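You operate a simulated robot arm through the tools that you are given. There is no shell and no other tool. Be economical: measure what you need, move in short steps, check, and stop when the job is done.

You are at the controls of a simulated robot arm. One attempt, no reset.

TASK
Take the silver tart tin and put it on the narrow part from the bottom of the third shelf. Put one of the small dough balls from the right belt on the end of the island top. Take the dark blue brush on the left belt and put it away on the top of the dough table. Close the drawer of the dough table. Fetch the silver scoop and set it on the top of the bin table. Fetch the blue paddle and stand it on the top of the narrow table. Take the large dough ball from the island top beside the table well and put it on the top of the right oven. Put the green tub from the top of the side table on top of the orange pack. Fetch the orange brush and set it on the top of the entry table. Fetch the orange pad from the raised shelf of the side table and set it on the top of the press table. Fetch the purple brush and set it on the back of the dough table. Do these in any order. Set down upright: blue paddle.

It is judged by the outcome, as a careful person would: the job done as asked, and still so three seconds after it is handed in. It fails if anything else is knocked over, pushed out of place, dropped, spilled or broken.

THE ROBOT
A 6-joint arm with a fingered hand on a trunk, on a base that drives. Base frame: it is fixed to the floor where the robot stands at the start and does not move with it; the origin is under the middle of the robot, x ahead of it, y to its left, z up; the surface under the hand at the start is at about z = 1.1. Lengths are in m, angles in rad, forces in N, time in s.
With the tool pointing down near the work surface it reaches from about 0.16 to 0.82 m from the robot's upright axis, wherever it stands. Its first joint turns from -2.897 to 2.897 rad. Places, roughly: back of the dough table (123x22 cm) [-1.2, 0.16, 0.9]; blue paddle (7x3x38 cm) [-1.7, -0.9, 1]; dark blue brush (12x5x7 cm) [0.6, 1.2, 1.1]; drawer of the dough table [-0.7, 0.2, 0.8]; end of the island top [0.6, -3.2, 0.8]; green tub (12x16x10 cm) [0.9, -2.3, 0.9]; large dough ball (12x12x4 cm) [0.3, -2.1, 0.8]; narrow part of the third shelf (35x18 cm) [-4.26, 0.64, 0.94]; orange brush (12x5x7 cm) [1.2, -2.7, 1.3]; orange pack [0.5, -5, 1]; orange pad (11x8x6 cm) [1.4, -2.7, 1.3]; purple brush (12x5x7 cm) [-0.2, -2.8, 0.8]; silver scoop (8x22x7 cm) [-1, 0.5, 0.9]; silver tart tin (6x6x3 cm) [0.6, 0, 1.1]; small dough ball (6x6x3 cm) [0.8, 0, 1.1]; top of the bin table [-2, -0.9, 0.9]; top of the dough table [-0.9, -0.1, 0.9]; top of the entry table [3, -4.5, 0.9]; top of the narrow table [0.3, 3.3, 0.9]; top of the press table [-0.2, -4.8, 0.9]; top of the right oven [2.5, 1, 1.8]. Payload 4 kg.
The TCP is the grasp point between the finger pads, 0.02 m short of the fingertips. In the tool frame z runs along the fingers and y along their closing line. The gripper opens to 0.14 m. The gripper's body begins 0.054 m behind the TCP. The gripper is a hand of 3 fingers: y runs from the thumb to the fingers, the wrist lies at [0, 0, -0.215] in the tool frame, and closing takes about 1.5 s.
Orientation is that of the tool frame in the base frame, as [roll, pitch, yaw] about the fixed x, y, z axes, in that order (R = Rz(yaw) Ry(pitch) Rx(roll)). With the fingers straight down and closing along the base's y, the tool's x points along the base's -x, its y along +y and its z along -z.

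THE INTERFACE
- The arm moves only by the tool nudge_tool. Its argument "rows" is a list of rows, each an object (a shift or turn left out is 0, a gripper value left out holds the last) with "offset": the shift along the tool's x, y, z in units of 20 mm (1.0 is 20 mm), a list of three; "delta_rot": the turn, a rotation vector about the tool's x, y, z in units of 5 degrees (1.0 is 5 degrees), a list of three. In form: [{"offset": [tx, ty, tz], "delta_rot": [rx, ry, rz]}, ...]. A call has 1 to 20 rows; each row shifts and turns the commanded pose from where the row before left it, along the tool's axes as they then stand. "hand" is the gripper command, from -1 (fully open) to 1 (shut), values between in proportion, set as the call begins (left out, the last holds). A call with a number of a shift or a turn outside -1 to 1 is refused whole. Rows are played at 5 a second. More than 0.05 m and 0.15 rad between two rows, or a gripper value outside its range, and nothing of the call is played. Where a pose cannot be reached the arm comes as near as it can. A force on the tool above 40 N (or 10 N above the force at the start of the call, whichever is more), or a blocked arm, ends the call early, and 0.2 s more pass. The fingers move at their own pace (about 0.045 m/s each) and stop on an object; they squeeze with about 30 N. The grip force told is the motor's: it shows also when the fingers shut on nothing. Time passes only in rows, and 0.2 s behind the last, so rows that do not move let the fingers close. The reply holds the time, the measured pose of the TCP, the force on the tool along the base axes, the opening and the grip force, in the units named above and with some noise, with the torque about the TCP (base axes, N m) and any sound that the robot's microphone picked up, and new pictures: "views" is both (left out), scene, wrist or none.
- Cameras (640 x 400 px; columns grow to the right, rows downward): "scene" is now at [0.0321, 0.1583, 1.6832]; the picture's right is [-0.56, -0.83, 0.00], its down [-0.77, 0.52, -0.36] and it looks along [0.30, -0.20, -0.93] (base axes); focal length 214 px, centre (320, 200). "wrist" rides on the gripper at [0.074, -0.043, -0.079] in the tool frame; the picture's right is [0.50, 0.87, 0.00], its down [-0.59, 0.34, -0.73] and it looks along [-0.64, 0.37, 0.68] (tool axes); focal length 275 px, centre (320, 200). There is no depth. A picture from a camera that has moved, and an enlarged one, comes with that camera's place and axes in the base frame and with its lens. The place of the scene camera against the robot may be out by one fixed shift of up to 0.012 m in any direction.
- slide_trunk(by): slides the trunk up (or, below 0, down) by that many m; the arm and the scene camera ride with it, the base frame stays. It gives what a move gives, with no picture.
- roll_base(legs): drives the robot by 1 to 6 legs, each [ahead, left, turn to the left] in m, m and rad, along the robot's own axes; the way and the turn of a leg run together, so that a leg with both is an arc; at most 1.5 m and 3.142 rad a leg. The arm and the cameras ride along, it lands a little off, and it stops where it bumps. It gives what a move gives, and a new picture of the scene camera.
- set_fingers(finger1, finger2, thumb_bend): sets how far each is bent, from 0 (flat) to 1 (curled in); at 0.3 the hand is open as for a grip, at 0.7 the pads meet at the TCP. One left out holds its place. A second passes; each finger stops where it meets its share of the squeeze, and holds until it gets a number again. A gripper value or a shape takes the hand back. It gives what a move gives, with no picture; readings hold the bend of each and the force on the fingers (four entries, about 0 where the hand has none), thumb and palm.
- preshape(shape): the hand has 3 fingers and takes this shape, open, in about a second: jaw (thumb against the fingers, like two jaws); tri (thumb and two fingers); tip (a fingertip pinch); poke (one finger out to press); point (the index stretched); flat (the hand flat); cup (the hand cupped); fist (a fist). The gripper value then closes the fingers along that shape, each until it touches; the sizes above hold for jaw. It gives what a move gives, with no picture.
- turn_head(pan, tilt): turns the head with the scene camera to pan (to the left, within 2.094 rad either way) and tilt (down, from -0.506 to 1.204), counted from straight ahead of the robot. It gives what a move gives, and a new picture of the scene camera.
- enlarge(camera, box): a new picture of the part [left, top, right, bottom] of that camera's present view, enlarged. The clock stands still meanwhile.
- close_job(): hands the job in; it is judged then, once.

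Work in short steps. Places have to be worked out from the pictures, the camera data and where the tool is seen: move nearer, look again, correct. Check each grasp and each placing, and mend what went wrong. You have 535 turns and 360 pictures in all, those below and enlarged ones among them. Open the gripper and draw the arm clear of the work before you hand the job in, unless the task says otherwise; then end with one line.

The tools are called after "Request:" by a JSON object that holds its "name" and its "arguments". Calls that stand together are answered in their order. nudge_tool: Moves the arm, as the interface text tells. Its arguments: {"type":"object","properties":{"rows":{"type":"array"},"hand":{"type":"number"},"views":{"type":"string","enum":["both","scene","wrist","none"]}},"required":["rows"]} The other tools are called the same way: slide_trunk (by) slides the trunk up or down; preshape (shape) gives the hand a shape; set_fingers (finger1, finger2, thumb_bend) moves the fingers one by one; roll_base (legs) drives the base; turn_head (pan, tilt) turns the head that bears the scene camera; enlarge (camera, box) takes an enlarged picture of a part of a camera's view; close_job () hands the job in.

At the start:

```text
time_s: 0.0
position: [0.4722, 0.121, 1.3275]
orientation: [3.141, 0.0, 3.141]
ft_force: [0.0, -0.7, -0.9]
wrist_torque: [-0.01, 0.01, 0.0]
width: 0.1398
gripper_force: 0.0
shape: jaw
bend: [0.3, 0.3, 0.3]
finger forces: [0.1, 0.0, 0.1, 0.0, 0.1, 0.0]
trunk travel left (down, up): [-0.3, 0.29]
robot x, y, heading: [-0.0046, -0.0018, 0.003]
head pan, tilt: [-0.593, 1.201]
```

scene: 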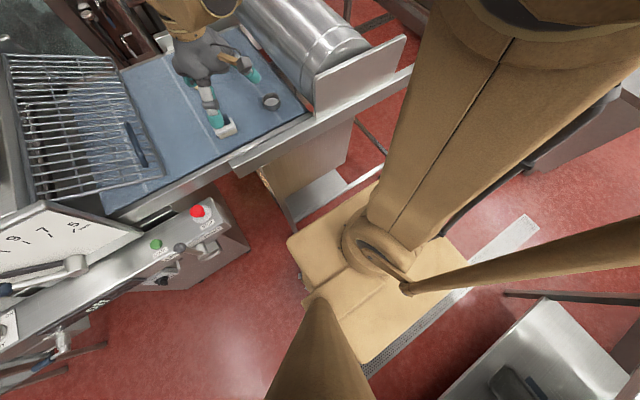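
wrist: 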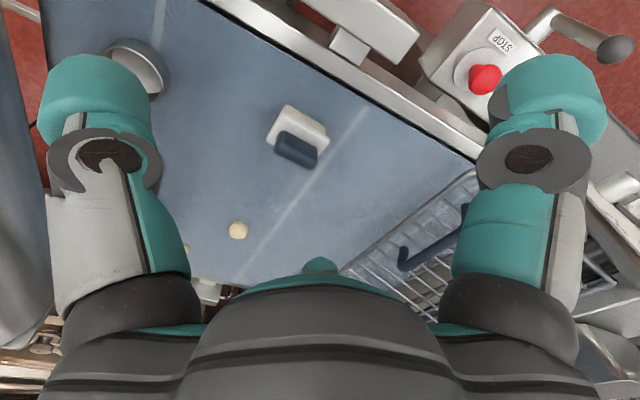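

The wrist picture shows the tin near (0.59, -0.02) and a dough ball near (0.81, 0.15) on the belt. Before moving I look around with the head to learn the room.

Request:
{"name": "turn_head", "arguments": {"pan": 0, "tilt": 0.45}}

Request:
{"name": "turn_head", "arguments": {"pan": 1.7, "tilt": 0.45}}

Request:
{"name": "turn_head", "arguments": {"pan": -1.7, "tilt": 0.45}}

```text
time_s: 1.1
position: [0.4727, 0.121, 1.3277]
orientation: [3.141, 0.001, -3.142]
ft_force: [0.4, 0.3, 0.0]
wrist_torque: [-0.01, -0.01, 0.0]
width: 0.1398
gripper_force: 0.1
shape: jaw
bend: [0.3, 0.3, 0.3]
finger forces: [0.0, 0.0, 0.0, 0.1, 0.0, 0.1]
trunk travel left (down, up): [-0.3, 0.29]
robot x, y, heading: [0.0019, 0.0029, -0.002]
head pan, tilt: [0.0, 0.45]
camera scene: at [0.0777, 0.1896, 1.7413], right [0.0, -1.0, 0.0], down [-0.44, 0.0, -0.9], along [0.9, 0.0, -0.44], focal length 214 px, centre (320, 200)
```

scene: 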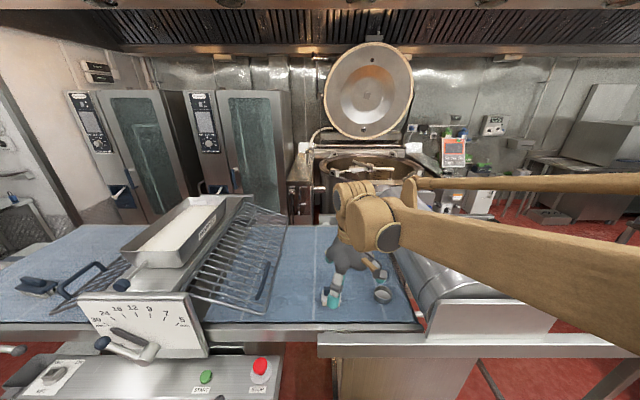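

```text
time_s: 2.8
position: [0.4731, 0.1203, 1.328]
orientation: [-3.141, -0.001, 3.141]
ft_force: [-0.2, -0.5, 0.0]
wrist_torque: [-0.01, 0.0, -0.01]
width: 0.1398
gripper_force: 0.0
shape: jaw
bend: [0.3, 0.3, 0.3]
finger forces: [0.0, 0.0, 0.0, 0.1, 0.0, 0.0]
trunk travel left (down, up): [-0.3, 0.29]
robot x, y, heading: [0.0024, -0.0018, 0.001]
head pan, tilt: [1.7, 0.45]
camera scene: at [-0.026, 0.2808, 1.7414], right [0.99, 0.13, 0.0], down [0.06, -0.43, -0.9], along [-0.12, 0.89, -0.44], focal length 214 px, centre (320, 200)
```

scene: 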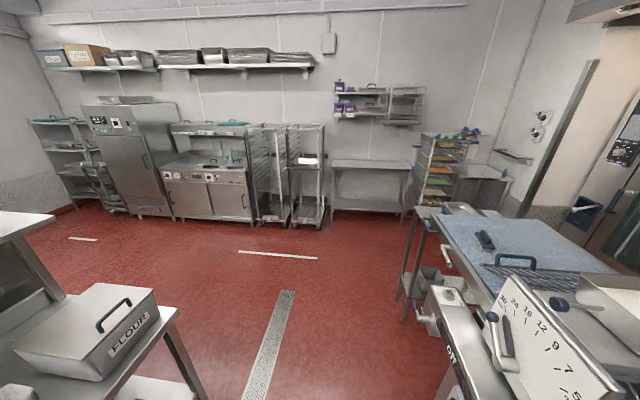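

```text
time_s: 5.7
position: [0.4723, 0.1199, 1.328]
orientation: [3.141, 0.0, 3.141]
ft_force: [0.2, 0.0, 0.5]
wrist_torque: [-0.02, -0.03, 0.0]
width: 0.1398
gripper_force: 0.0
shape: jaw
bend: [0.3, 0.3, 0.3]
finger forces: [0.0, 0.0, 0.1, 0.1, 0.1, 0.0]
trunk travel left (down, up): [-0.3, 0.29]
robot x, y, heading: [-0.0009, 0.0004, -0.001]
head pan, tilt: [-1.7, 0.45]
camera scene: at [-0.026, 0.0985, 1.7414], right [-0.99, 0.13, 0.0], down [0.06, 0.43, -0.9], along [-0.12, -0.89, -0.44], focal length 214 px, centre (320, 200)
```

scene: 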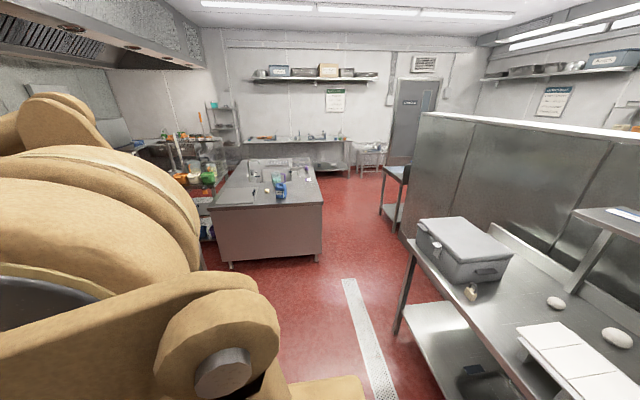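

The tin is at about (0.594, -0.026), with the roller edge at y≈-0.11. I move over it and turn the closing line toward x, so that the fingers stay clear of the roller.

Request:
{"name": "nudge_tool", "arguments": {"rows": [{"offset": [-0.76, -0.9, 0.3]}, {"offset": [-0.76, -0.9, 0.3]}, {"offset": [-0.76, -0.9, 0.3]}, {"offset": [-0.76, -0.9, 0.3]}, {"offset": [-0.76, -0.9, 0.3]}, {"offset": [-0.76, -0.9, 0.3]}, {"offset": [-0.76, -0.9, 0.3]}, {"offset": [-0.76, -0.9, 0.3]}], "views": "none"}}

Request:
{"name": "nudge_tool", "arguments": {"rows": [{"delta_rot": [0, 0, 1]}, {"delta_rot": [0, 0, 1]}, {"delta_rot": [0, 0, 1]}, {"delta_rot": [0, 0, 1]}, {"delta_rot": [0, 0, 1]}, {"delta_rot": [0, 0, 1]}, {"delta_rot": [0, 0, 1]}, {"delta_rot": [0, 0, 1]}, {"delta_rot": [0, 0, 1]}, {"delta_rot": [0, 0, 1]}, {"delta_rot": [0, 0, 1]}, {"delta_rot": [0, 0, 1]}, {"delta_rot": [0, 0, 1]}, {"delta_rot": [0, 0, 1]}, {"delta_rot": [0, 0, 1]}, {"delta_rot": [0, 0, 1]}, {"delta_rot": [0, 0, 1]}, {"delta_rot": [0, 0, 1]}], "views": "wrist"}}

Request:
{"name": "turn_head", "arguments": {"pan": -0.1, "tilt": 0.85}}

```text
time_s: 7.5
position: [0.5928, -0.023, 1.2822]
orientation: [3.141, 0.0, 3.14]
ft_force: [-0.1, -0.5, 0.0]
wrist_torque: [0.0, -0.02, 0.02]
width: 0.1397
gripper_force: 0.1
shape: jaw
bend: [0.3, 0.3, 0.3]
finger forces: [0.0, 0.1, 0.1, 0.0, 0.1, 0.0]
trunk travel left (down, up): [-0.3, 0.29]
robot x, y, heading: [-0.0031, -0.0004, 0.001]
head pan, tilt: [-1.7, 0.45]
```

```text
time_s: 11.3
position: [0.5949, -0.0237, 1.2788]
orientation: [3.14, 0.0, 1.568]
ft_force: [-0.3, 0.5, -0.3]
wrist_torque: [0.0, -0.02, -0.02]
width: 0.1398
gripper_force: 0.0
shape: jaw
bend: [0.3, 0.3, 0.3]
finger forces: [0.0, 0.0, 0.0, 0.0, 0.0, 0.1]
trunk travel left (down, up): [-0.3, 0.29]
robot x, y, heading: [0.0016, -0.0047, 0.002]
head pan, tilt: [-1.7, 0.45]
camera wrist: at [0.5515, 0.0488, 1.3583], right [0.87, 0.5, 0.0], down [0.34, -0.59, 0.73], along [0.37, -0.64, -0.68], focal length 275 px, centre (320, 200)
```

wrist: 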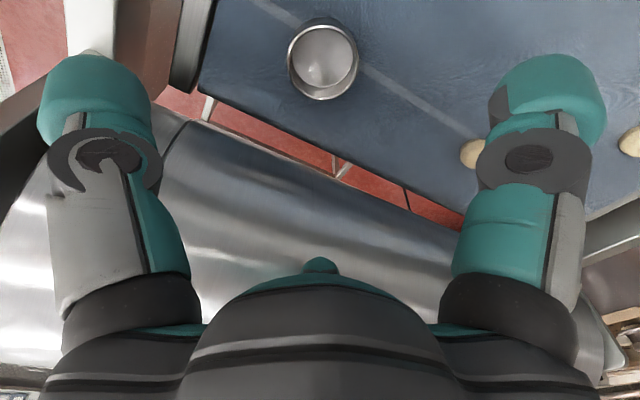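

```text
time_s: 13.0
position: [0.595, -0.0233, 1.2788]
orientation: [3.139, 0.0, 1.571]
ft_force: [-1.1, -0.5, -0.5]
wrist_torque: [-0.01, -0.02, 0.0]
width: 0.1399
gripper_force: 0.2
shape: jaw
bend: [0.3, 0.3, 0.3]
finger forces: [0.0, 0.1, 0.0, 0.1, 0.1, 0.1]
trunk travel left (down, up): [-0.3, 0.29]
robot x, y, heading: [-0.0005, 0.0021, 0.004]
head pan, tilt: [-0.099, 0.85]
camera scene: at [0.0637, 0.1818, 1.707], right [-0.1, -0.99, 0.0], down [-0.75, 0.08, -0.66], along [0.66, -0.07, -0.75], focal length 214 px, centre (320, 200)
```

scene: 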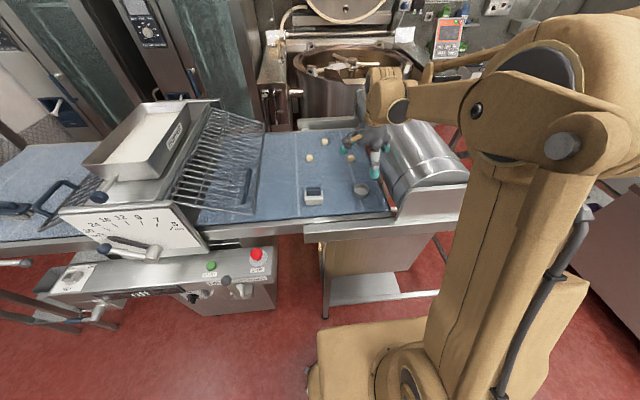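

Tin sits at about (0.599, -0.029). I descend to TCP z≈1.13 and look.

Request:
{"name": "nudge_tool", "arguments": {"rows": [{"offset": [-0.25, 0.2, 1]}, {"offset": [0, 0, 1]}, {"offset": [0, 0, 1]}, {"offset": [0, 0, 1]}, {"offset": [0, 0, 1]}, {"offset": [0, 0, 1]}, {"offset": [0, 0, 0.7]}, {"offset": [0, 0, 0.5]}], "views": "wrist"}}

```text
time_s: 14.8
position: [0.6011, -0.03, 1.1337]
orientation: [3.14, 0.0, 1.571]
ft_force: [-0.3, -0.1, 0.3]
wrist_torque: [0.0, -0.01, 0.0]
width: 0.1397
gripper_force: 0.1
shape: jaw
bend: [0.3, 0.3, 0.3]
finger forces: [0.0, 0.0, 0.1, 0.0, 0.0, 0.0]
trunk travel left (down, up): [-0.3, 0.29]
robot x, y, heading: [-0.0015, 0.0016, -0.003]
head pan, tilt: [-0.099, 0.85]
camera wrist: at [0.5572, 0.043, 1.2136], right [0.87, 0.5, 0.0], down [0.34, -0.59, 0.73], along [0.37, -0.64, -0.68], focal length 275 px, centre (320, 200)
```

wrist: 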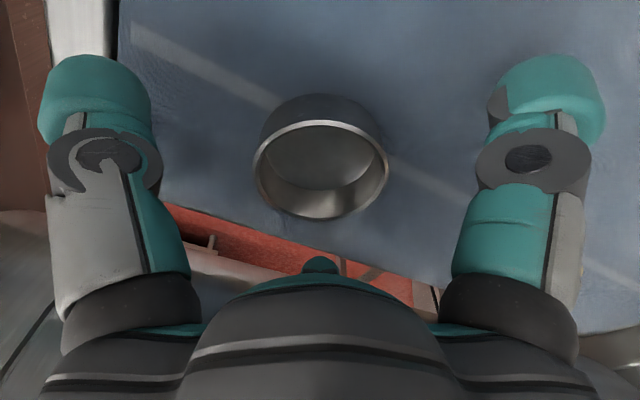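

The tin is centered between the fingers and its rim lies at about z 1.122. I lower 15 mm and close.

Request:
{"name": "nudge_tool", "arguments": {"rows": [{"offset": [0, -0.1, 0.4]}, {"offset": [0, 0, 0.4]}], "views": "none"}}

Request:
{"name": "nudge_tool", "arguments": {"hand": 1, "rows": [{}, {}, {}, {}, {}, {}, {}, {}, {}], "views": "wrist"}}

```text
time_s: 15.4
position: [0.5977, -0.0295, 1.1204]
orientation: [-3.141, 0.0, 1.571]
ft_force: [-0.2, -0.6, -0.3]
wrist_torque: [0.0, 0.02, 0.02]
width: 0.1402
gripper_force: 0.0
shape: jaw
bend: [0.3, 0.3, 0.3]
finger forces: [0.1, 0.0, 0.1, 0.0, 0.0, 0.1]
trunk travel left (down, up): [-0.3, 0.29]
robot x, y, heading: [0.0025, 0.0026, -0.001]
head pan, tilt: [-0.099, 0.85]
```

```text
time_s: 17.4
position: [0.5967, -0.0293, 1.1202]
orientation: [-3.141, -0.001, 1.571]
ft_force: [-1.5, 0.9, -0.1]
wrist_torque: [0.02, 0.0, -0.01]
width: 0.0113
gripper_force: 29.9
shape: jaw
bend: [1.0, 1.0, 0.8]
finger forces: [0.0, 0.1, 0.1, 0.1, 0.1, 0.0]
trunk travel left (down, up): [-0.3, 0.29]
robot x, y, heading: [0.0004, 0.0029, 0.001]
head pan, tilt: [-0.099, 0.85]
camera wrist: at [0.5546, 0.043, 1.1992], right [0.87, 0.5, 0.0], down [0.34, -0.59, 0.73], along [0.37, -0.64, -0.68], focal length 275 px, centre (320, 200)
```

wrist: 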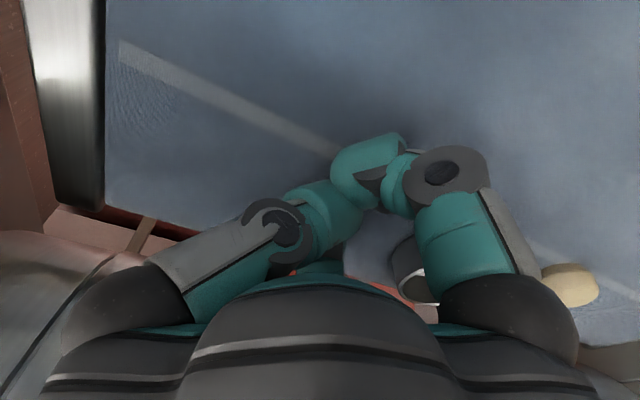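

The tin slipped out toward +x/-y (about 0.70, -0.08). I raise the hand, open it and look again.

Request:
{"name": "nudge_tool", "arguments": {"rows": [{"offset": [0, 0, -1]}, {"offset": [0, 0, -1]}, {"offset": [0, 0, -1]}, {"offset": [0, 0, -1]}, {"offset": [0, 0, -1]}, {"offset": [0, 0, -1]}, {"offset": [0, 0, -1]}], "views": "none"}}

Request:
{"name": "nudge_tool", "arguments": {"hand": -1, "rows": [{}, {}, {}, {}, {}, {}, {}], "views": "both"}}

```text
time_s: 19.0
position: [0.5961, -0.0281, 1.2586]
orientation: [-3.141, 0.0, 1.572]
ft_force: [-0.2, 0.2, -0.2]
wrist_torque: [0.01, -0.02, 0.0]
width: 0.0115
gripper_force: 29.6
shape: jaw
bend: [1.0, 1.0, 0.8]
finger forces: [0.0, 0.0, 0.1, 0.1, 0.0, 0.1]
trunk travel left (down, up): [-0.3, 0.29]
robot x, y, heading: [-0.0055, 0.003, -0.001]
head pan, tilt: [-0.099, 0.85]
```

```text
time_s: 20.6
position: [0.5963, -0.0276, 1.2588]
orientation: [-3.141, 0.0, 1.571]
ft_force: [0.2, 0.1, 0.1]
wrist_torque: [-0.01, -0.03, 0.07]
width: 0.14
gripper_force: 0.1
shape: jaw
bend: [0.3, 0.3, 0.3]
finger forces: [0.0, 0.8, 0.0, 0.0, 0.0, 0.0]
trunk travel left (down, up): [-0.3, 0.29]
robot x, y, heading: [0.0054, -0.0007, 0.001]
head pan, tilt: [-0.099, 0.85]
camera scene: at [0.0637, 0.182, 1.7069], right [-0.1, -1.0, 0.0], down [-0.75, 0.07, -0.66], along [0.66, -0.07, -0.75], focal length 214 px, centre (320, 200)
camera wrist: at [0.5532, 0.0444, 1.3373], right [0.87, 0.5, 0.0], down [0.34, -0.59, 0.73], along [0.37, -0.64, -0.68], focal length 275 px, centre (320, 200)
```

scene: 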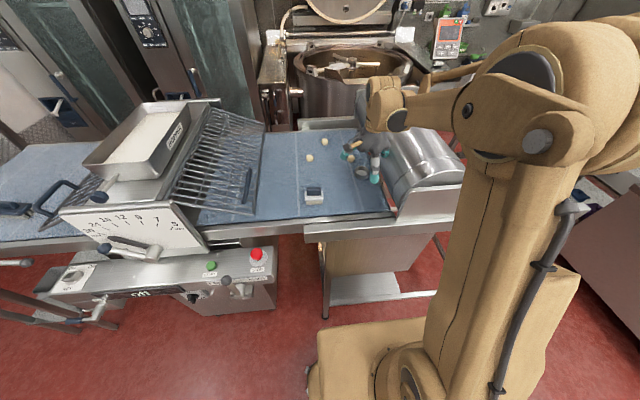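
wrist: 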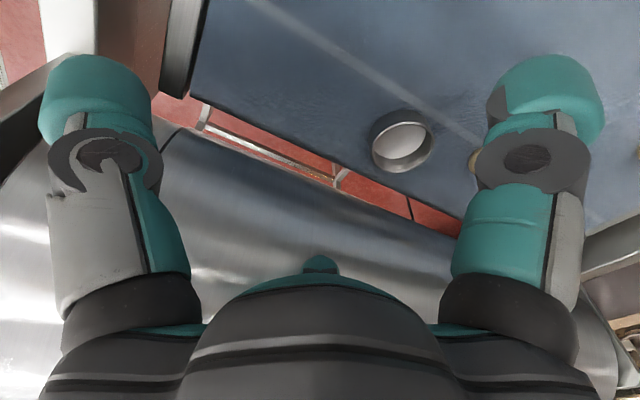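

The tin stands upright at about (0.70, -0.053), near a dough ball at (0.785, -0.03). To understand the slip, I partly close the hand in the air and look at where the finger pads run.

Request:
{"name": "nudge_tool", "arguments": {"hand": 0.15, "rows": [{}, {}, {}, {}, {}], "views": "wrist"}}

Request:
{"name": "preshape", "arguments": {"shape": "tip"}}

Request:
{"name": "nudge_tool", "arguments": {"rows": [{}], "views": "wrist"}}

```text
time_s: 21.8
position: [0.597, -0.0292, 1.2582]
orientation: [3.141, -0.001, 1.57]
ft_force: [0.1, 0.6, 0.5]
wrist_torque: [0.01, 0.01, -0.01]
width: 0.0601
gripper_force: 0.0
shape: jaw
bend: [0.37, 0.37, 0.36]
finger forces: [0.0, 0.1, 0.0, 0.1, 0.0, 0.0]
trunk travel left (down, up): [-0.3, 0.29]
robot x, y, heading: [0.0022, 0.0026, -0.002]
head pan, tilt: [-0.099, 0.85]
camera wrist: at [0.5532, 0.0443, 1.3373], right [0.87, 0.5, 0.0], down [0.34, -0.59, 0.73], along [0.37, -0.64, -0.68], focal length 275 px, centre (320, 200)
```

wrist: 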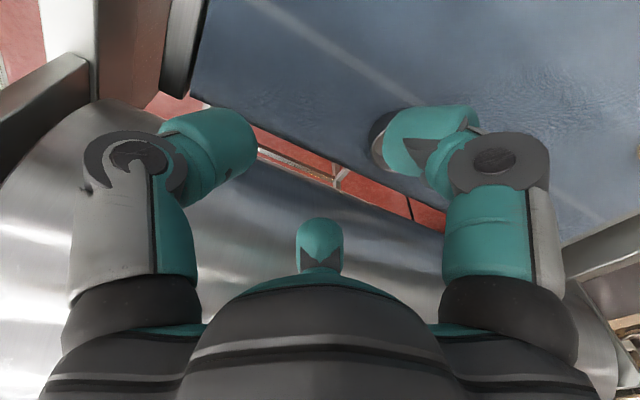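

```text
time_s: 22.7
position: [0.5965, -0.0283, 1.2589]
orientation: [3.141, 0.0, 1.569]
ft_force: [0.4, -0.3, -0.3]
wrist_torque: [0.02, -0.01, 0.01]
width: 0.1401
gripper_force: 0.1
shape: tip
bend: [0.3, 0.3, 0.3]
finger forces: [0.0, 0.5, 0.1, 0.1, 0.1, 0.0]
trunk travel left (down, up): [-0.3, 0.29]
robot x, y, heading: [-0.0005, -0.0007, -0.004]
head pan, tilt: [-0.099, 0.85]
```

```text
time_s: 23.1
position: [0.5955, -0.0287, 1.2584]
orientation: [-3.14, 0.001, 1.57]
ft_force: [0.0, 0.7, 0.5]
wrist_torque: [-0.02, 0.0, 0.01]
width: 0.1396
gripper_force: 0.1
shape: tip
bend: [0.3, 0.3, 0.3]
finger forces: [0.1, 0.6, 0.0, 0.0, 0.0, 0.0]
trunk travel left (down, up): [-0.3, 0.29]
robot x, y, heading: [-0.0012, 0.0019, -0.002]
head pan, tilt: [-0.099, 0.85]
camera wrist: at [0.5532, 0.0444, 1.3373], right [0.87, 0.5, 0.0], down [0.34, -0.59, 0.73], along [0.37, -0.64, -0.68], focal length 275 px, centre (320, 200)
```

wrist: 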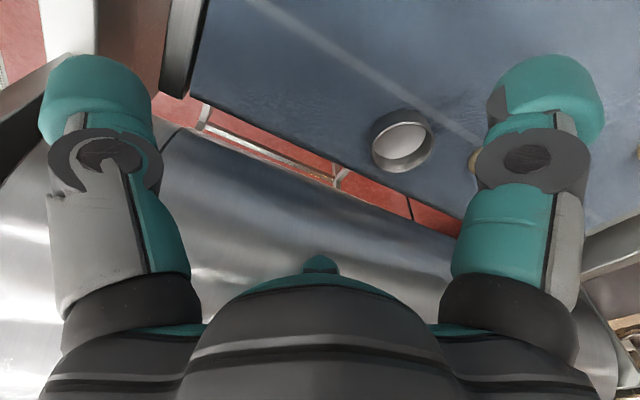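

The hand is three-fingered with the fingers spread at 120°, so the tin was pushed out between the two fingers. I take the tri shape, close it partly, and go over the tin.

Request:
{"name": "preshape", "arguments": {"shape": "tri"}}

Request:
{"name": "nudge_tool", "arguments": {"hand": -0.3, "rows": [{"offset": [-0.25, 1, 0.5]}, {"offset": [-0.25, 1, 0.5]}, {"offset": [-0.25, 1, 0.5]}, {"offset": [-0.25, 1, 0.5]}, {"offset": [-0.25, 1, 0.5]}, {"offset": [0, 0.4, 0.5]}], "views": "wrist"}}

```text
time_s: 24.0
position: [0.5963, -0.0271, 1.2583]
orientation: [3.141, 0.001, 1.57]
ft_force: [0.0, 0.3, 0.8]
wrist_torque: [-0.03, 0.01, 0.04]
width: 0.1401
gripper_force: 0.1
shape: tri
bend: [0.3, 0.3, 0.3]
finger forces: [0.1, 0.8, 0.0, 0.0, 0.1, 0.0]
trunk travel left (down, up): [-0.3, 0.29]
robot x, y, heading: [-0.0005, 0.0017, -0.002]
head pan, tilt: [-0.099, 0.85]
```

```text
time_s: 25.3
position: [0.7002, -0.0396, 1.2063]
orientation: [3.14, -0.003, 1.585]
ft_force: [1.1, 20.6, 4.9]
wrist_torque: [-0.69, -0.11, 0.77]
width: 0.0864
gripper_force: 0.1
shape: tri
bend: [0.28, 0.34, 0.27]
finger forces: [0.1, 21.4, 0.1, 0.0, 0.0, 0.0]
trunk travel left (down, up): [-0.3, 0.29]
robot x, y, heading: [0.0009, -0.0007, 0.007]
head pan, tilt: [-0.099, 0.85]
stopped in row 6: the force on the tool passed its limit at 42 N (the readings are from after the stop); the commanded pose is now the measured one
camera wrist: at [0.656, 0.0325, 1.2849], right [0.86, 0.51, 0.0], down [0.35, -0.58, 0.73], along [0.38, -0.63, -0.68], focal length 275 px, centre (320, 200)
```

wrist: 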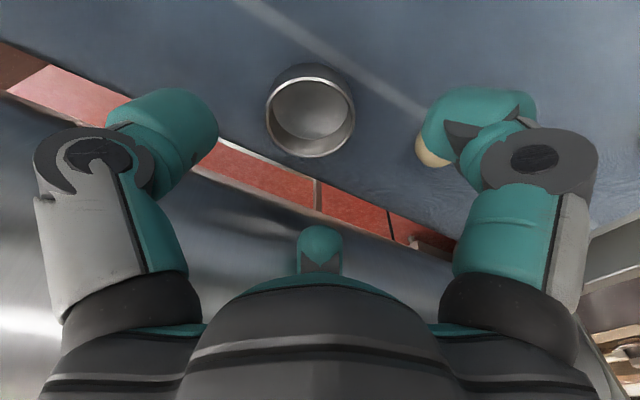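

Finger 2 touched the roller, which also explains the first slip. I back off, then put finger 2 inside the tin and drag the tin away from the roller.

Request:
{"name": "nudge_tool", "arguments": {"rows": [{"offset": [0.9, 0, 0]}, {"offset": [0.6, -0.9, -0.5]}, {}], "views": "wrist"}}

```text
time_s: 26.1
position: [0.6829, -0.0171, 1.2134]
orientation: [-3.139, -0.003, 1.578]
ft_force: [-0.3, -0.8, -0.3]
wrist_torque: [-0.01, -0.02, -0.02]
width: 0.0914
gripper_force: 0.1
shape: tri
bend: [0.28, 0.29, 0.27]
finger forces: [0.1, 0.1, 0.0, 0.0, 0.0, 0.1]
trunk travel left (down, up): [-0.3, 0.29]
robot x, y, heading: [0.002, 0.0002, 0.003]
head pan, tilt: [-0.099, 0.85]
camera wrist: at [0.6394, 0.0537, 1.2922], right [0.86, 0.51, 0.0], down [0.34, -0.59, 0.73], along [0.37, -0.63, -0.68], focal length 275 px, centre (320, 200)
```

wrist: 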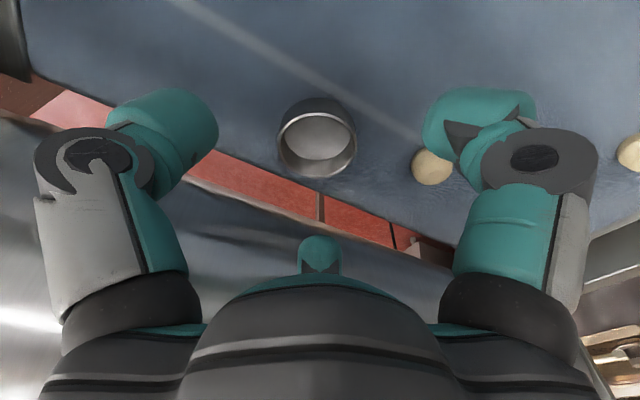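

The tin centre is at (0.697, -0.051) and finger 2's tip is about above it. I shift 6 mm and descend into the tin.

Request:
{"name": "nudge_tool", "arguments": {"rows": [{"offset": [0.35, -0.35, 0.8]}, {"offset": [0, 0, 0.8]}, {"offset": [0, 0, 0.8]}, {"offset": [0, 0, 0.7]}], "views": "wrist"}}

```text
time_s: 27.1
position: [0.6742, -0.0093, 1.1511]
orientation: [-3.142, -0.003, 1.577]
ft_force: [0.3, 0.2, 0.5]
wrist_torque: [0.03, 0.0, -0.01]
width: 0.0913
gripper_force: 0.1
shape: tri
bend: [0.28, 0.29, 0.27]
finger forces: [0.0, 0.0, 0.0, 0.1, 0.0, 0.0]
trunk travel left (down, up): [-0.3, 0.29]
robot x, y, heading: [0.0019, 0.0001, 0.003]
head pan, tilt: [-0.099, 0.85]
camera wrist: at [0.6311, 0.0622, 1.2306], right [0.86, 0.51, 0.0], down [0.34, -0.59, 0.73], along [0.37, -0.63, -0.68], focal length 275 px, centre (320, 200)
```

wrist: 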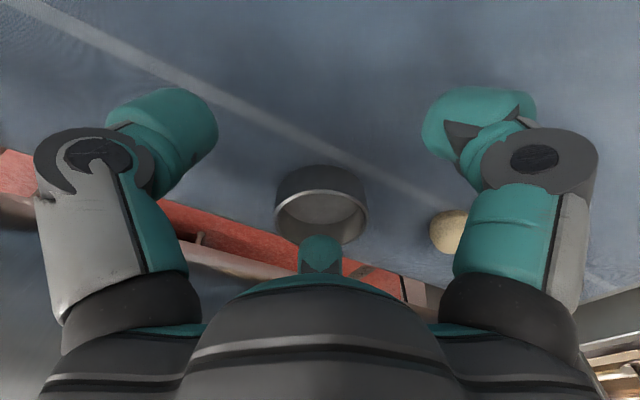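

The tip is over the tin's bore. I lower it inside and drag the tin toward +y.

Request:
{"name": "nudge_tool", "arguments": {"rows": [{"offset": [0, 0.1, 0.6]}, {"offset": [0, 0, 0.5]}, {"offset": [0.5, 0, 0]}, {"offset": [0.6, 0, 0]}, {"offset": [0.6, 0, 0]}, {"offset": [0.7, 0, 0]}, {"offset": [0.7, 0, 0]}, {"offset": [0.7, 0, 0]}], "views": "wrist"}}

```text
time_s: 28.9
position: [0.6767, 0.0668, 1.1315]
orientation: [3.14, -0.002, 1.576]
ft_force: [0.0, -0.7, -0.8]
wrist_torque: [-0.01, 0.01, 0.02]
width: 0.0912
gripper_force: 0.1
shape: tri
bend: [0.28, 0.28, 0.27]
finger forces: [0.1, 0.0, 0.0, 0.0, 0.0, 0.0]
trunk travel left (down, up): [-0.3, 0.29]
robot x, y, heading: [0.0013, -0.0031, 0.002]
head pan, tilt: [-0.099, 0.85]
camera wrist: at [0.6328, 0.1393, 1.2109], right [0.86, 0.51, 0.0], down [0.34, -0.59, 0.73], along [0.37, -0.63, -0.68], focal length 275 px, centre (320, 200)
```

wrist: 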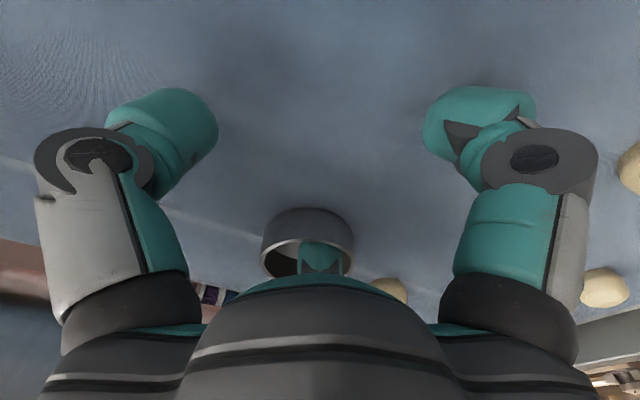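

The tin is now at about (0.702, 0.005), clear of the roller. I lift out and centre above it.

Request:
{"name": "nudge_tool", "arguments": {"rows": [{"offset": [0, 0, -1]}, {"offset": [0, 0, -1]}, {"offset": [-1, 0.4, 0]}, {"offset": [-1, 0.4, 0]}, {"offset": [-1, 0.4, 0]}, {}], "views": "wrist"}}

```text
time_s: 30.3
position: [0.7021, 0.0067, 1.1691]
orientation: [3.141, -0.003, 1.578]
ft_force: [0.2, 0.3, 0.6]
wrist_torque: [-0.01, -0.01, 0.01]
width: 0.0913
gripper_force: 0.0
shape: tri
bend: [0.28, 0.28, 0.27]
finger forces: [0.1, 0.1, 0.0, 0.0, 0.1, 0.0]
trunk travel left (down, up): [-0.3, 0.29]
robot x, y, heading: [-0.0012, -0.0011, 0.002]
head pan, tilt: [-0.099, 0.85]
camera wrist: at [0.6584, 0.0785, 1.2484], right [0.86, 0.51, 0.0], down [0.34, -0.59, 0.73], along [0.37, -0.63, -0.68], focal length 275 px, centre (320, 200)
```

wrist: 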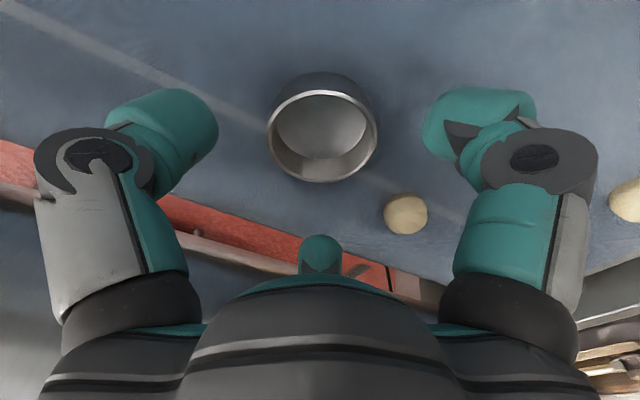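

Centred within 2 mm. I descend 50 mm and close.

Request:
{"name": "nudge_tool", "arguments": {"rows": [{"offset": [-0.1, 0.05, 0.8]}, {"offset": [0, 0, 0.8]}, {"offset": [0, 0, 0.6]}, {"offset": [0, 0, 0.4]}], "views": "none"}}

Request:
{"name": "nudge_tool", "arguments": {"hand": 1, "rows": [{}, {}, {}, {}, {}, {}], "views": "wrist"}}

```text
time_s: 31.3
position: [0.7018, 0.0046, 1.1199]
orientation: [3.139, -0.002, 1.579]
ft_force: [6.6, -1.2, 36.7]
wrist_torque: [-0.16, -0.13, 0.09]
width: 0.0895
gripper_force: 0.0
shape: tri
bend: [0.27, 0.26, 0.27]
finger forces: [11.1, 13.9, 0.0, 0.1, 11.7, 0.0]
trunk travel left (down, up): [-0.3, 0.29]
robot x, y, heading: [0.0022, -0.0007, 0.006]
head pan, tilt: [-0.099, 0.85]
```

```text
time_s: 32.7
position: [0.7007, 0.0052, 1.1188]
orientation: [3.139, -0.003, 1.581]
ft_force: [-8.2, 1.2, 22.0]
wrist_torque: [-0.07, 0.93, 0.0]
width: 0.0596
gripper_force: 29.6
shape: tri
bend: [0.39, 0.39, 0.36]
finger forces: [22.6, 23.6, 0.0, 0.1, 43.8, 0.1]
trunk travel left (down, up): [-0.3, 0.29]
robot x, y, heading: [0.0021, 0.0014, 0.003]
head pan, tilt: [-0.099, 0.85]
camera wrist: at [0.6566, 0.0778, 1.1983], right [0.86, 0.51, 0.0], down [0.34, -0.59, 0.73], along [0.37, -0.63, -0.68], focal length 275 px, centre (320, 200)
```

wrist: 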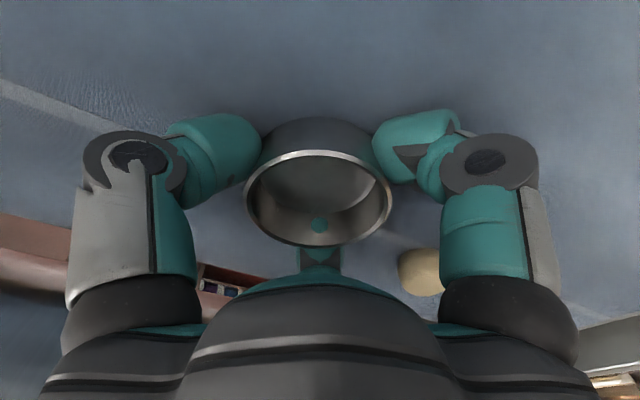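

Tin gripped (width 0.06, all three fingers loaded). I lift it and draw it back.

Request:
{"name": "nudge_tool", "arguments": {"rows": [{"offset": [0, 0, -0.5]}, {"offset": [0, 0, -1]}, {"offset": [0, 0, -1]}, {"offset": [0, 0, -1]}, {"offset": [0, 0, -1]}, {"offset": [0, 0, -1]}, {"offset": [0, 0, -1]}, {"offset": [0, 0, -1]}, {"offset": [0, 0, -1]}, {"offset": [0, -1, -1]}, {"offset": [0, -1, -1]}, {"offset": [0, -1, -1]}, {"offset": [0, -1, 0]}, {"offset": [0, -1, 0]}, {"offset": [0, -1, 0]}, {"offset": [0, -1, 0]}, {"offset": [0, -1, 0]}, {"offset": [0, -1, 0]}, {"offset": [0, -1, 0]}, {"offset": [0, -1, 0]}], "views": "wrist"}}

Request:
{"name": "turn_head", "arguments": {"pan": 2.09, "tilt": 0.6}}

```text
time_s: 36.9
position: [0.4819, -0.0001, 1.3513]
orientation: [-3.14, -0.004, 1.58]
ft_force: [-0.1, -0.1, -0.9]
wrist_torque: [0.02, -0.05, -0.03]
width: 0.0573
gripper_force: 29.8
shape: tri
bend: [0.39, 0.39, 0.37]
finger forces: [22.6, 24.5, 0.0, 0.1, 25.8, 0.0]
trunk travel left (down, up): [-0.3, 0.29]
robot x, y, heading: [0.0039, -0.0029, -0.001]
head pan, tilt: [-0.099, 0.85]
camera wrist: at [0.4382, 0.0724, 1.4296], right [0.86, 0.51, 0.0], down [0.34, -0.59, 0.73], along [0.37, -0.63, -0.68], focal length 275 px, centre (320, 200)
```

wrist: 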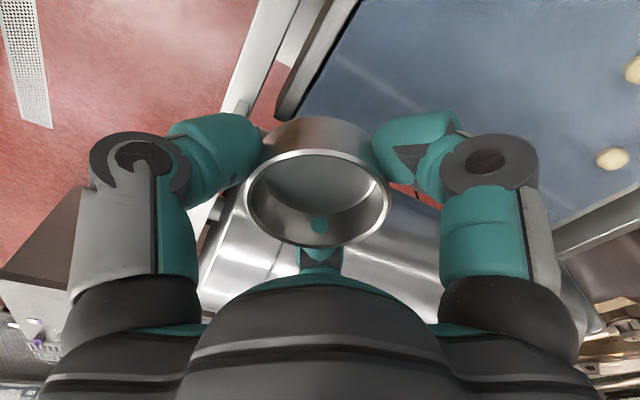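

```text
time_s: 39.0
position: [0.4835, 0.0001, 1.3509]
orientation: [3.141, -0.004, 1.578]
ft_force: [0.3, 0.0, 0.2]
wrist_torque: [-0.01, 0.02, 0.04]
width: 0.0576
gripper_force: 29.8
shape: tri
bend: [0.39, 0.39, 0.37]
finger forces: [22.7, 24.4, 0.1, 0.0, 25.7, 0.0]
trunk travel left (down, up): [-0.3, 0.29]
robot x, y, heading: [-0.0039, 0.0046, 0.005]
head pan, tilt: [2.089, 0.6]
camera scene: at [-0.0591, 0.2668, 1.7278], right [0.87, 0.5, 0.0], down [0.28, -0.49, -0.83], along [-0.41, 0.72, -0.56], focal length 214 px, centre (320, 200)
```

scene: 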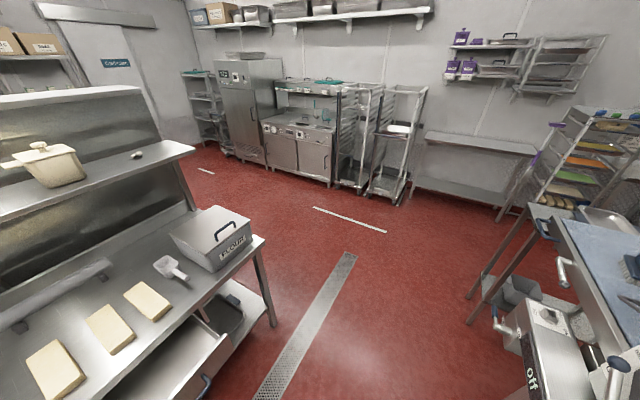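

The tin holds. Clear floor lies to the left (y≈1.5–2.5). To pass the machine safely I raise the trunk and retract the arm, then strafe left.

Request:
{"name": "slide_trunk", "arguments": {"by": 0.25}}

Request:
{"name": "nudge_tool", "arguments": {"rows": [{"offset": [0, -1, 0]}, {"offset": [0, -1, 0]}, {"offset": [0, -1, 0]}, {"offset": [0, -1, 0]}, {"offset": [0, -1, 0]}], "views": "none"}}

Request:
{"name": "roll_base", "arguments": {"legs": [[0, 1.0, 0], [0, 0.7, 0], [0, 0, 1.57]]}}

```text
time_s: 41.6
position: [0.4829, 0.0007, 1.5998]
orientation: [-3.141, -0.002, 1.578]
ft_force: [-0.6, -1.2, 0.3]
wrist_torque: [0.02, -0.02, 0.0]
width: 0.0577
gripper_force: 29.9
shape: tri
bend: [0.39, 0.39, 0.37]
finger forces: [22.6, 24.4, 0.1, 0.0, 25.8, 0.0]
trunk travel left (down, up): [-0.55, 0.04]
robot x, y, heading: [0.0011, 0.0028, -0.0]
head pan, tilt: [2.089, 0.6]
```

```text
time_s: 42.8
position: [0.3843, -0.0003, 1.6008]
orientation: [-3.141, -0.004, 1.58]
ft_force: [-0.9, 0.0, -1.4]
wrist_torque: [0.0, -0.02, -0.01]
width: 0.0575
gripper_force: 29.4
shape: tri
bend: [0.39, 0.39, 0.37]
finger forces: [22.7, 24.3, 0.0, 0.0, 25.7, 0.0]
trunk travel left (down, up): [-0.55, 0.04]
robot x, y, heading: [-0.0024, 0.0023, 0.004]
head pan, tilt: [2.089, 0.6]
```

```text
time_s: 55.3
position: [-0.031, 2.0902, 1.5992]
orientation: [-3.14, -0.003, -3.091]
ft_force: [0.1, 0.0, 0.0]
wrist_torque: [0.03, 0.01, -0.01]
width: 0.0575
gripper_force: 30.5
shape: tri
bend: [0.39, 0.39, 0.37]
finger forces: [22.8, 24.3, 0.1, 0.0, 25.7, 0.0]
trunk travel left (down, up): [-0.55, 0.04]
robot x, y, heading: [-0.0107, 1.706, 1.619]
head pan, tilt: [2.089, 0.6]
camera scene: at [-0.2727, 1.6289, 1.9778], right [-0.54, 0.84, 0.0], down [0.48, 0.3, -0.83], along [-0.7, -0.44, -0.56], focal length 214 px, centre (320, 200)
```

scene: 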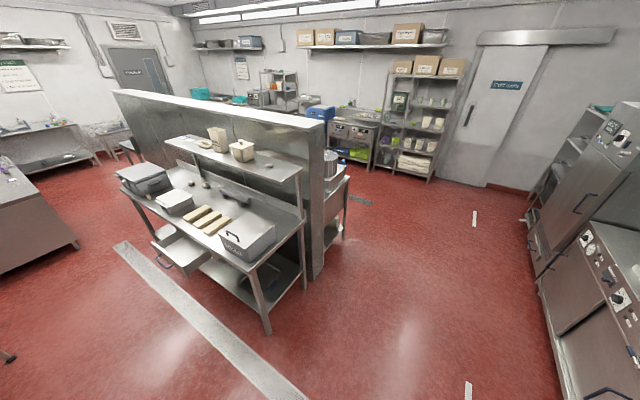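

Clear floor to the west. I turn to face -x and drive toward the shelf unit near (-4.3, 0.9).

Request:
{"name": "roll_base", "arguments": {"legs": [[0, 0, 1.52], [1.5, 0, 0], [1.4, 0, 0], [0, 0.9, 0]]}}

Request:
{"name": "turn_head", "arguments": {"pan": 0, "tilt": 0.5}}

```text
time_s: 77.6
position: [-3.3542, 0.77, 1.5992]
orientation: [-3.142, -0.003, -1.589]
ft_force: [-1.2, 0.1, -0.3]
wrist_torque: [0.03, 0.0, 0.02]
width: 0.0575
gripper_force: 29.6
shape: tri
bend: [0.39, 0.39, 0.37]
finger forces: [23.1, 23.9, 0.0, 0.1, 25.3, 0.0]
trunk travel left (down, up): [-0.55, 0.04]
robot x, y, heading: [-2.9676, 0.7595, 3.123]
head pan, tilt: [2.089, 0.6]
camera scene: at [-2.9062, 0.4906, 1.9778], right [-0.88, -0.48, 0.0], down [-0.27, 0.5, -0.83], along [0.39, -0.73, -0.56], focal length 214 px, centre (320, 200)
```

scene: 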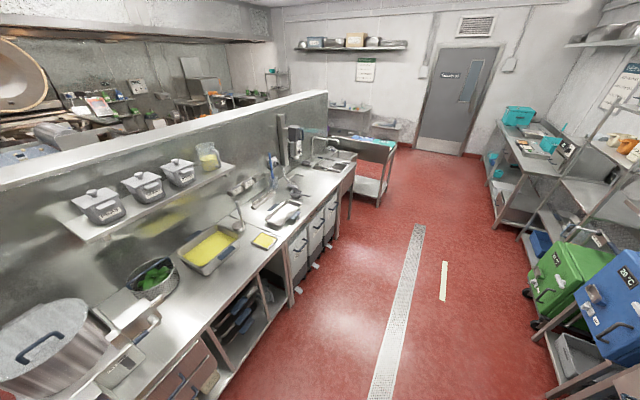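

```text
time_s: 79.6
position: [-3.3538, 0.7705, 1.6015]
orientation: [3.141, -0.004, -1.589]
ft_force: [0.2, 0.0, -0.1]
wrist_torque: [0.0, -0.01, -0.02]
width: 0.0578
gripper_force: 30.5
shape: tri
bend: [0.39, 0.39, 0.37]
finger forces: [23.2, 24.0, 0.0, 0.0, 25.2, 0.0]
trunk travel left (down, up): [-0.55, 0.04]
robot x, y, heading: [-2.9684, 0.7593, 3.12]
head pan, tilt: [0.0, 0.499]
camera scene: at [-3.0392, 0.5705, 1.9869], right [0.02, 1.0, 0.0], down [0.48, -0.01, -0.88], along [-0.88, 0.02, -0.48], focal length 214 px, centre (320, 200)
```

scene: 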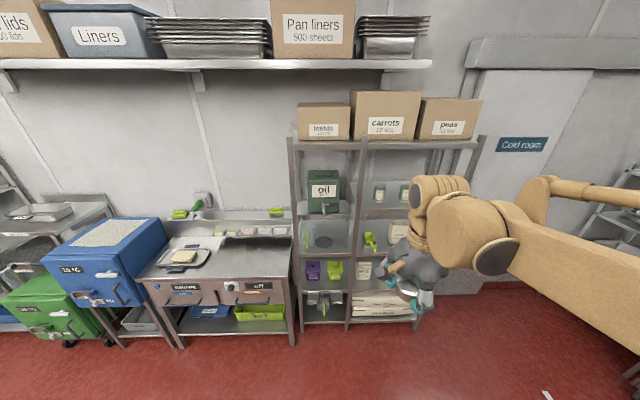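

The shelf unit is ahead: the narrow left column, with the third shelf at about row 245. I enlarge it.

Request:
{"name": "enlarge", "arguments": {"camera": "scene", "box": [270, 150, 450, 330]}}

```text
2.22 times, centred on (360, 240) of scene
camera zoom: at [-3.0392, 0.5705, 1.9869], right [0.02, 1.0, 0.0], down [0.48, -0.01, -0.88], along [-0.88, 0.02, -0.48], focal length 477 px, centre (231, 111)
```

zoom: 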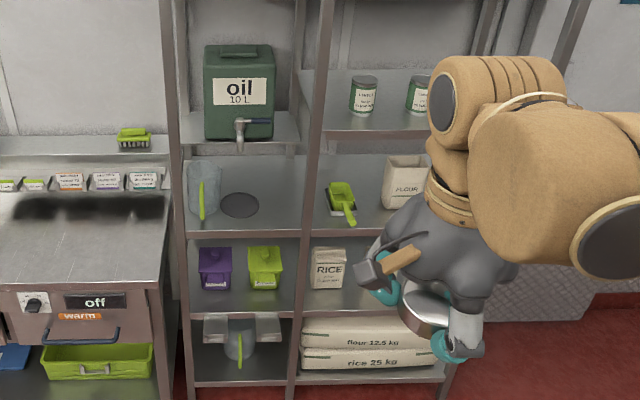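

The third shelf's narrow part is only 18 cm deep (x -4.17 to -4.35) and holds a jug and a dark disc; the free spot is to the right of the disc, at about (-4.23, 0.74). I lower the trunk, tilt the hand forward 40° and drive closer.

Request:
{"name": "slide_trunk", "arguments": {"by": -0.45}}

Request:
{"name": "nudge_tool", "arguments": {"rows": [{"delta_rot": [-1, 0, 0]}, {"delta_rot": [-1, 0, 0]}, {"delta_rot": [-1, 0, 0]}, {"delta_rot": [-1, 0, 0]}, {"delta_rot": [-1, 0, 0]}, {"delta_rot": [-1, 0, 0]}, {"delta_rot": [-1, 0, 0]}, {"delta_rot": [-1, 0, 0]}], "views": "none"}}

Request:
{"name": "roll_base", "arguments": {"legs": [[0.35, 0, 0.018]]}}

```text
refused: -0.45 is not a number from -0.4 to 0.4
```

```text
time_s: 81.4
position: [-3.3534, 0.7703, 1.6005]
orientation: [2.441, -0.003, -1.589]
ft_force: [0.9, 0.4, -0.6]
wrist_torque: [0.01, 0.0, 0.01]
width: 0.0572
gripper_force: 30.2
shape: tri
bend: [0.39, 0.39, 0.37]
finger forces: [22.7, 24.9, 0.0, 0.0, 25.2, 0.1]
trunk travel left (down, up): [-0.55, 0.04]
robot x, y, heading: [-2.9669, 0.7641, 3.12]
head pan, tilt: [0.0, 0.499]
```

```text
time_s: 83.7
position: [-3.6993, 0.7661, 1.6001]
orientation: [2.444, -0.005, -1.568]
ft_force: [0.0, -0.1, 0.2]
wrist_torque: [0.0, 0.01, 0.0]
width: 0.0573
gripper_force: 29.8
shape: tri
bend: [0.39, 0.39, 0.37]
finger forces: [22.8, 25.0, 0.1, 0.0, 25.1, 0.0]
trunk travel left (down, up): [-0.55, 0.04]
robot x, y, heading: [-3.3113, 0.7634, 3.138]
head pan, tilt: [0.0, 0.499]
camera scene: at [-3.38, 0.573, 1.9869], right [0.0, 1.0, 0.0], down [0.48, 0.0, -0.88], along [-0.88, 0.0, -0.48], focal length 214 px, centre (320, 200)
```

scene: 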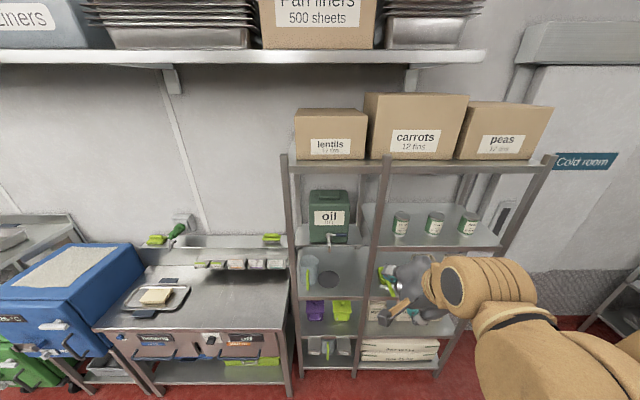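

I lower the trunk and creep closer.

Request:
{"name": "slide_trunk", "arguments": {"by": -0.4}}

Request:
{"name": "roll_base", "arguments": {"legs": [[0.22, 0, 0]]}}

Request:
{"name": "enlarge", "arguments": {"camera": "scene", "box": [240, 160, 460, 380]}}

```text
time_s: 87.5
position: [-3.6987, 0.7652, 1.2002]
orientation: [2.443, -0.003, -1.567]
ft_force: [-0.1, 0.7, -0.4]
wrist_torque: [0.02, -0.02, 0.01]
width: 0.0575
gripper_force: 30.2
shape: tri
bend: [0.39, 0.39, 0.37]
finger forces: [22.8, 25.0, 0.1, 0.0, 25.1, 0.1]
trunk travel left (down, up): [-0.15, 0.44]
robot x, y, heading: [-3.3136, 0.7622, 3.14]
head pan, tilt: [0.0, 0.499]
```

```text
time_s: 89.2
position: [-3.9243, 0.7636, 1.1996]
orientation: [2.446, -0.002, -1.566]
ft_force: [-0.7, -0.4, -1.3]
wrist_torque: [-0.05, 0.01, 0.0]
width: 0.0572
gripper_force: 30.5
shape: tri
bend: [0.39, 0.39, 0.37]
finger forces: [22.7, 25.0, 0.0, 0.0, 25.1, 0.0]
trunk travel left (down, up): [-0.15, 0.44]
robot x, y, heading: [-3.5366, 0.7632, -3.142]
head pan, tilt: [0.0, 0.499]
camera scene: at [-3.6043, 0.5727, 1.5869], right [0.0, 1.0, 0.0], down [0.48, 0.0, -0.88], along [-0.88, 0.0, -0.48], focal length 214 px, centre (320, 200)
```

scene: 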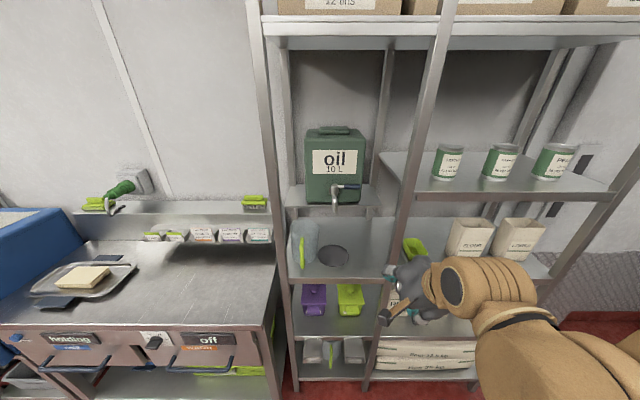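

```text
1.82 times, centred on (350, 270) of scene
camera zoom: at [-3.6043, 0.5727, 1.5869], right [0.0, 1.0, 0.0], down [0.48, 0.0, -0.88], along [-0.88, 0.0, -0.48], focal length 390 px, centre (266, 73)
```

zoom: 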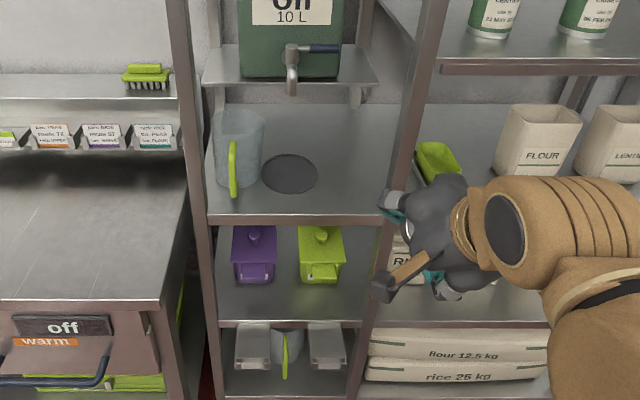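

The free spot at about (-4.23, 0.72) avoids the disc and the post. I lower the tool in front of the shelf to z≈1.03 first.

Request:
{"name": "nudge_tool", "arguments": {"rows": [{"offset": [0.27, -0.68, 0.81]}, {"offset": [0.27, -0.68, 0.81]}, {"offset": [0.27, -0.68, 0.81]}, {"offset": [0.27, -0.68, 0.81]}, {"offset": [0.27, -0.68, 0.81]}, {"offset": [0.27, -0.68, 0.81]}, {"offset": [0.27, -0.68, 0.81]}, {"offset": [0.27, -0.68, 0.81]}], "views": "none"}}

Request:
{"name": "nudge_tool", "arguments": {"rows": [{"offset": [0, 0.77, 0.64]}, {"offset": [0, 0.77, 0.64]}, {"offset": [0, 0.77, 0.64]}, {"offset": [0, 0.77, 0.64]}, {"offset": [0, 0.77, 0.64]}, {"offset": [0, 0.77, 0.64]}, {"offset": [0, 0.77, 0.64]}, {"offset": [0, 0.77, 0.64]}, {"offset": [0, 0.77, 0.64]}, {}], "views": "both"}}

```text
time_s: 91.0
position: [-3.9241, 0.7209, 1.0299]
orientation: [2.445, -0.005, -1.567]
ft_force: [0.0, 0.2, -0.2]
wrist_torque: [-0.02, -0.02, 0.01]
width: 0.0574
gripper_force: 30.6
shape: tri
bend: [0.39, 0.39, 0.37]
finger forces: [22.7, 25.1, 0.0, 0.0, 25.0, 0.0]
trunk travel left (down, up): [-0.15, 0.44]
robot x, y, heading: [-3.5353, 0.7649, -3.139]
head pan, tilt: [0.0, 0.499]
```

```text
time_s: 93.2
position: [-4.1062, 0.7203, 1.0325]
orientation: [2.443, -0.005, -1.565]
ft_force: [0.0, 0.0, 0.1]
wrist_torque: [0.05, 0.02, -0.02]
width: 0.0573
gripper_force: 30.3
shape: tri
bend: [0.39, 0.39, 0.37]
finger forces: [22.7, 25.2, 0.0, 0.0, 25.0, 0.0]
trunk travel left (down, up): [-0.15, 0.44]
robot x, y, heading: [-3.5382, 0.7626, -3.14]
head pan, tilt: [0.0, 0.499]
camera scene: at [-3.6032, 0.5727, 1.5869], right [0.0, 1.0, 0.0], down [0.48, 0.0, -0.88], along [-0.88, 0.0, -0.48], focal length 214 px, centre (320, 200)
camera wrist: at [-4.0212, 0.6449, 1.0644], right [-0.66, -0.5, 0.56], down [0.21, 0.59, 0.78], along [-0.72, 0.63, -0.29], focal length 275 px, centre (320, 200)
```

scene: 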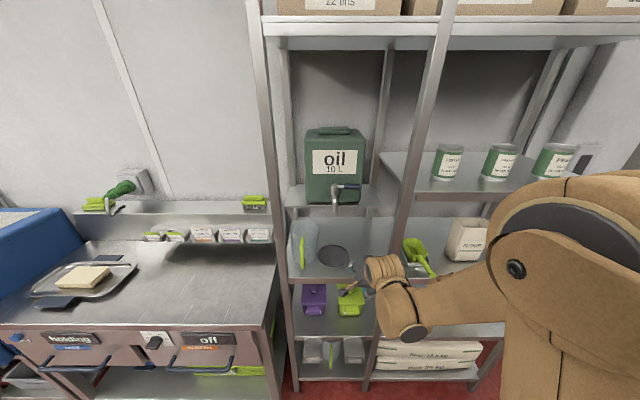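
wrist: 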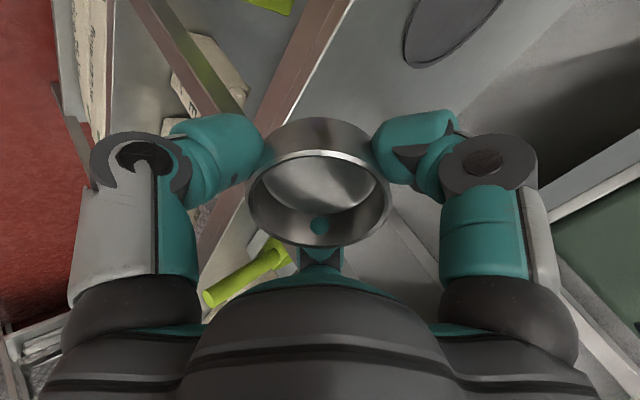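

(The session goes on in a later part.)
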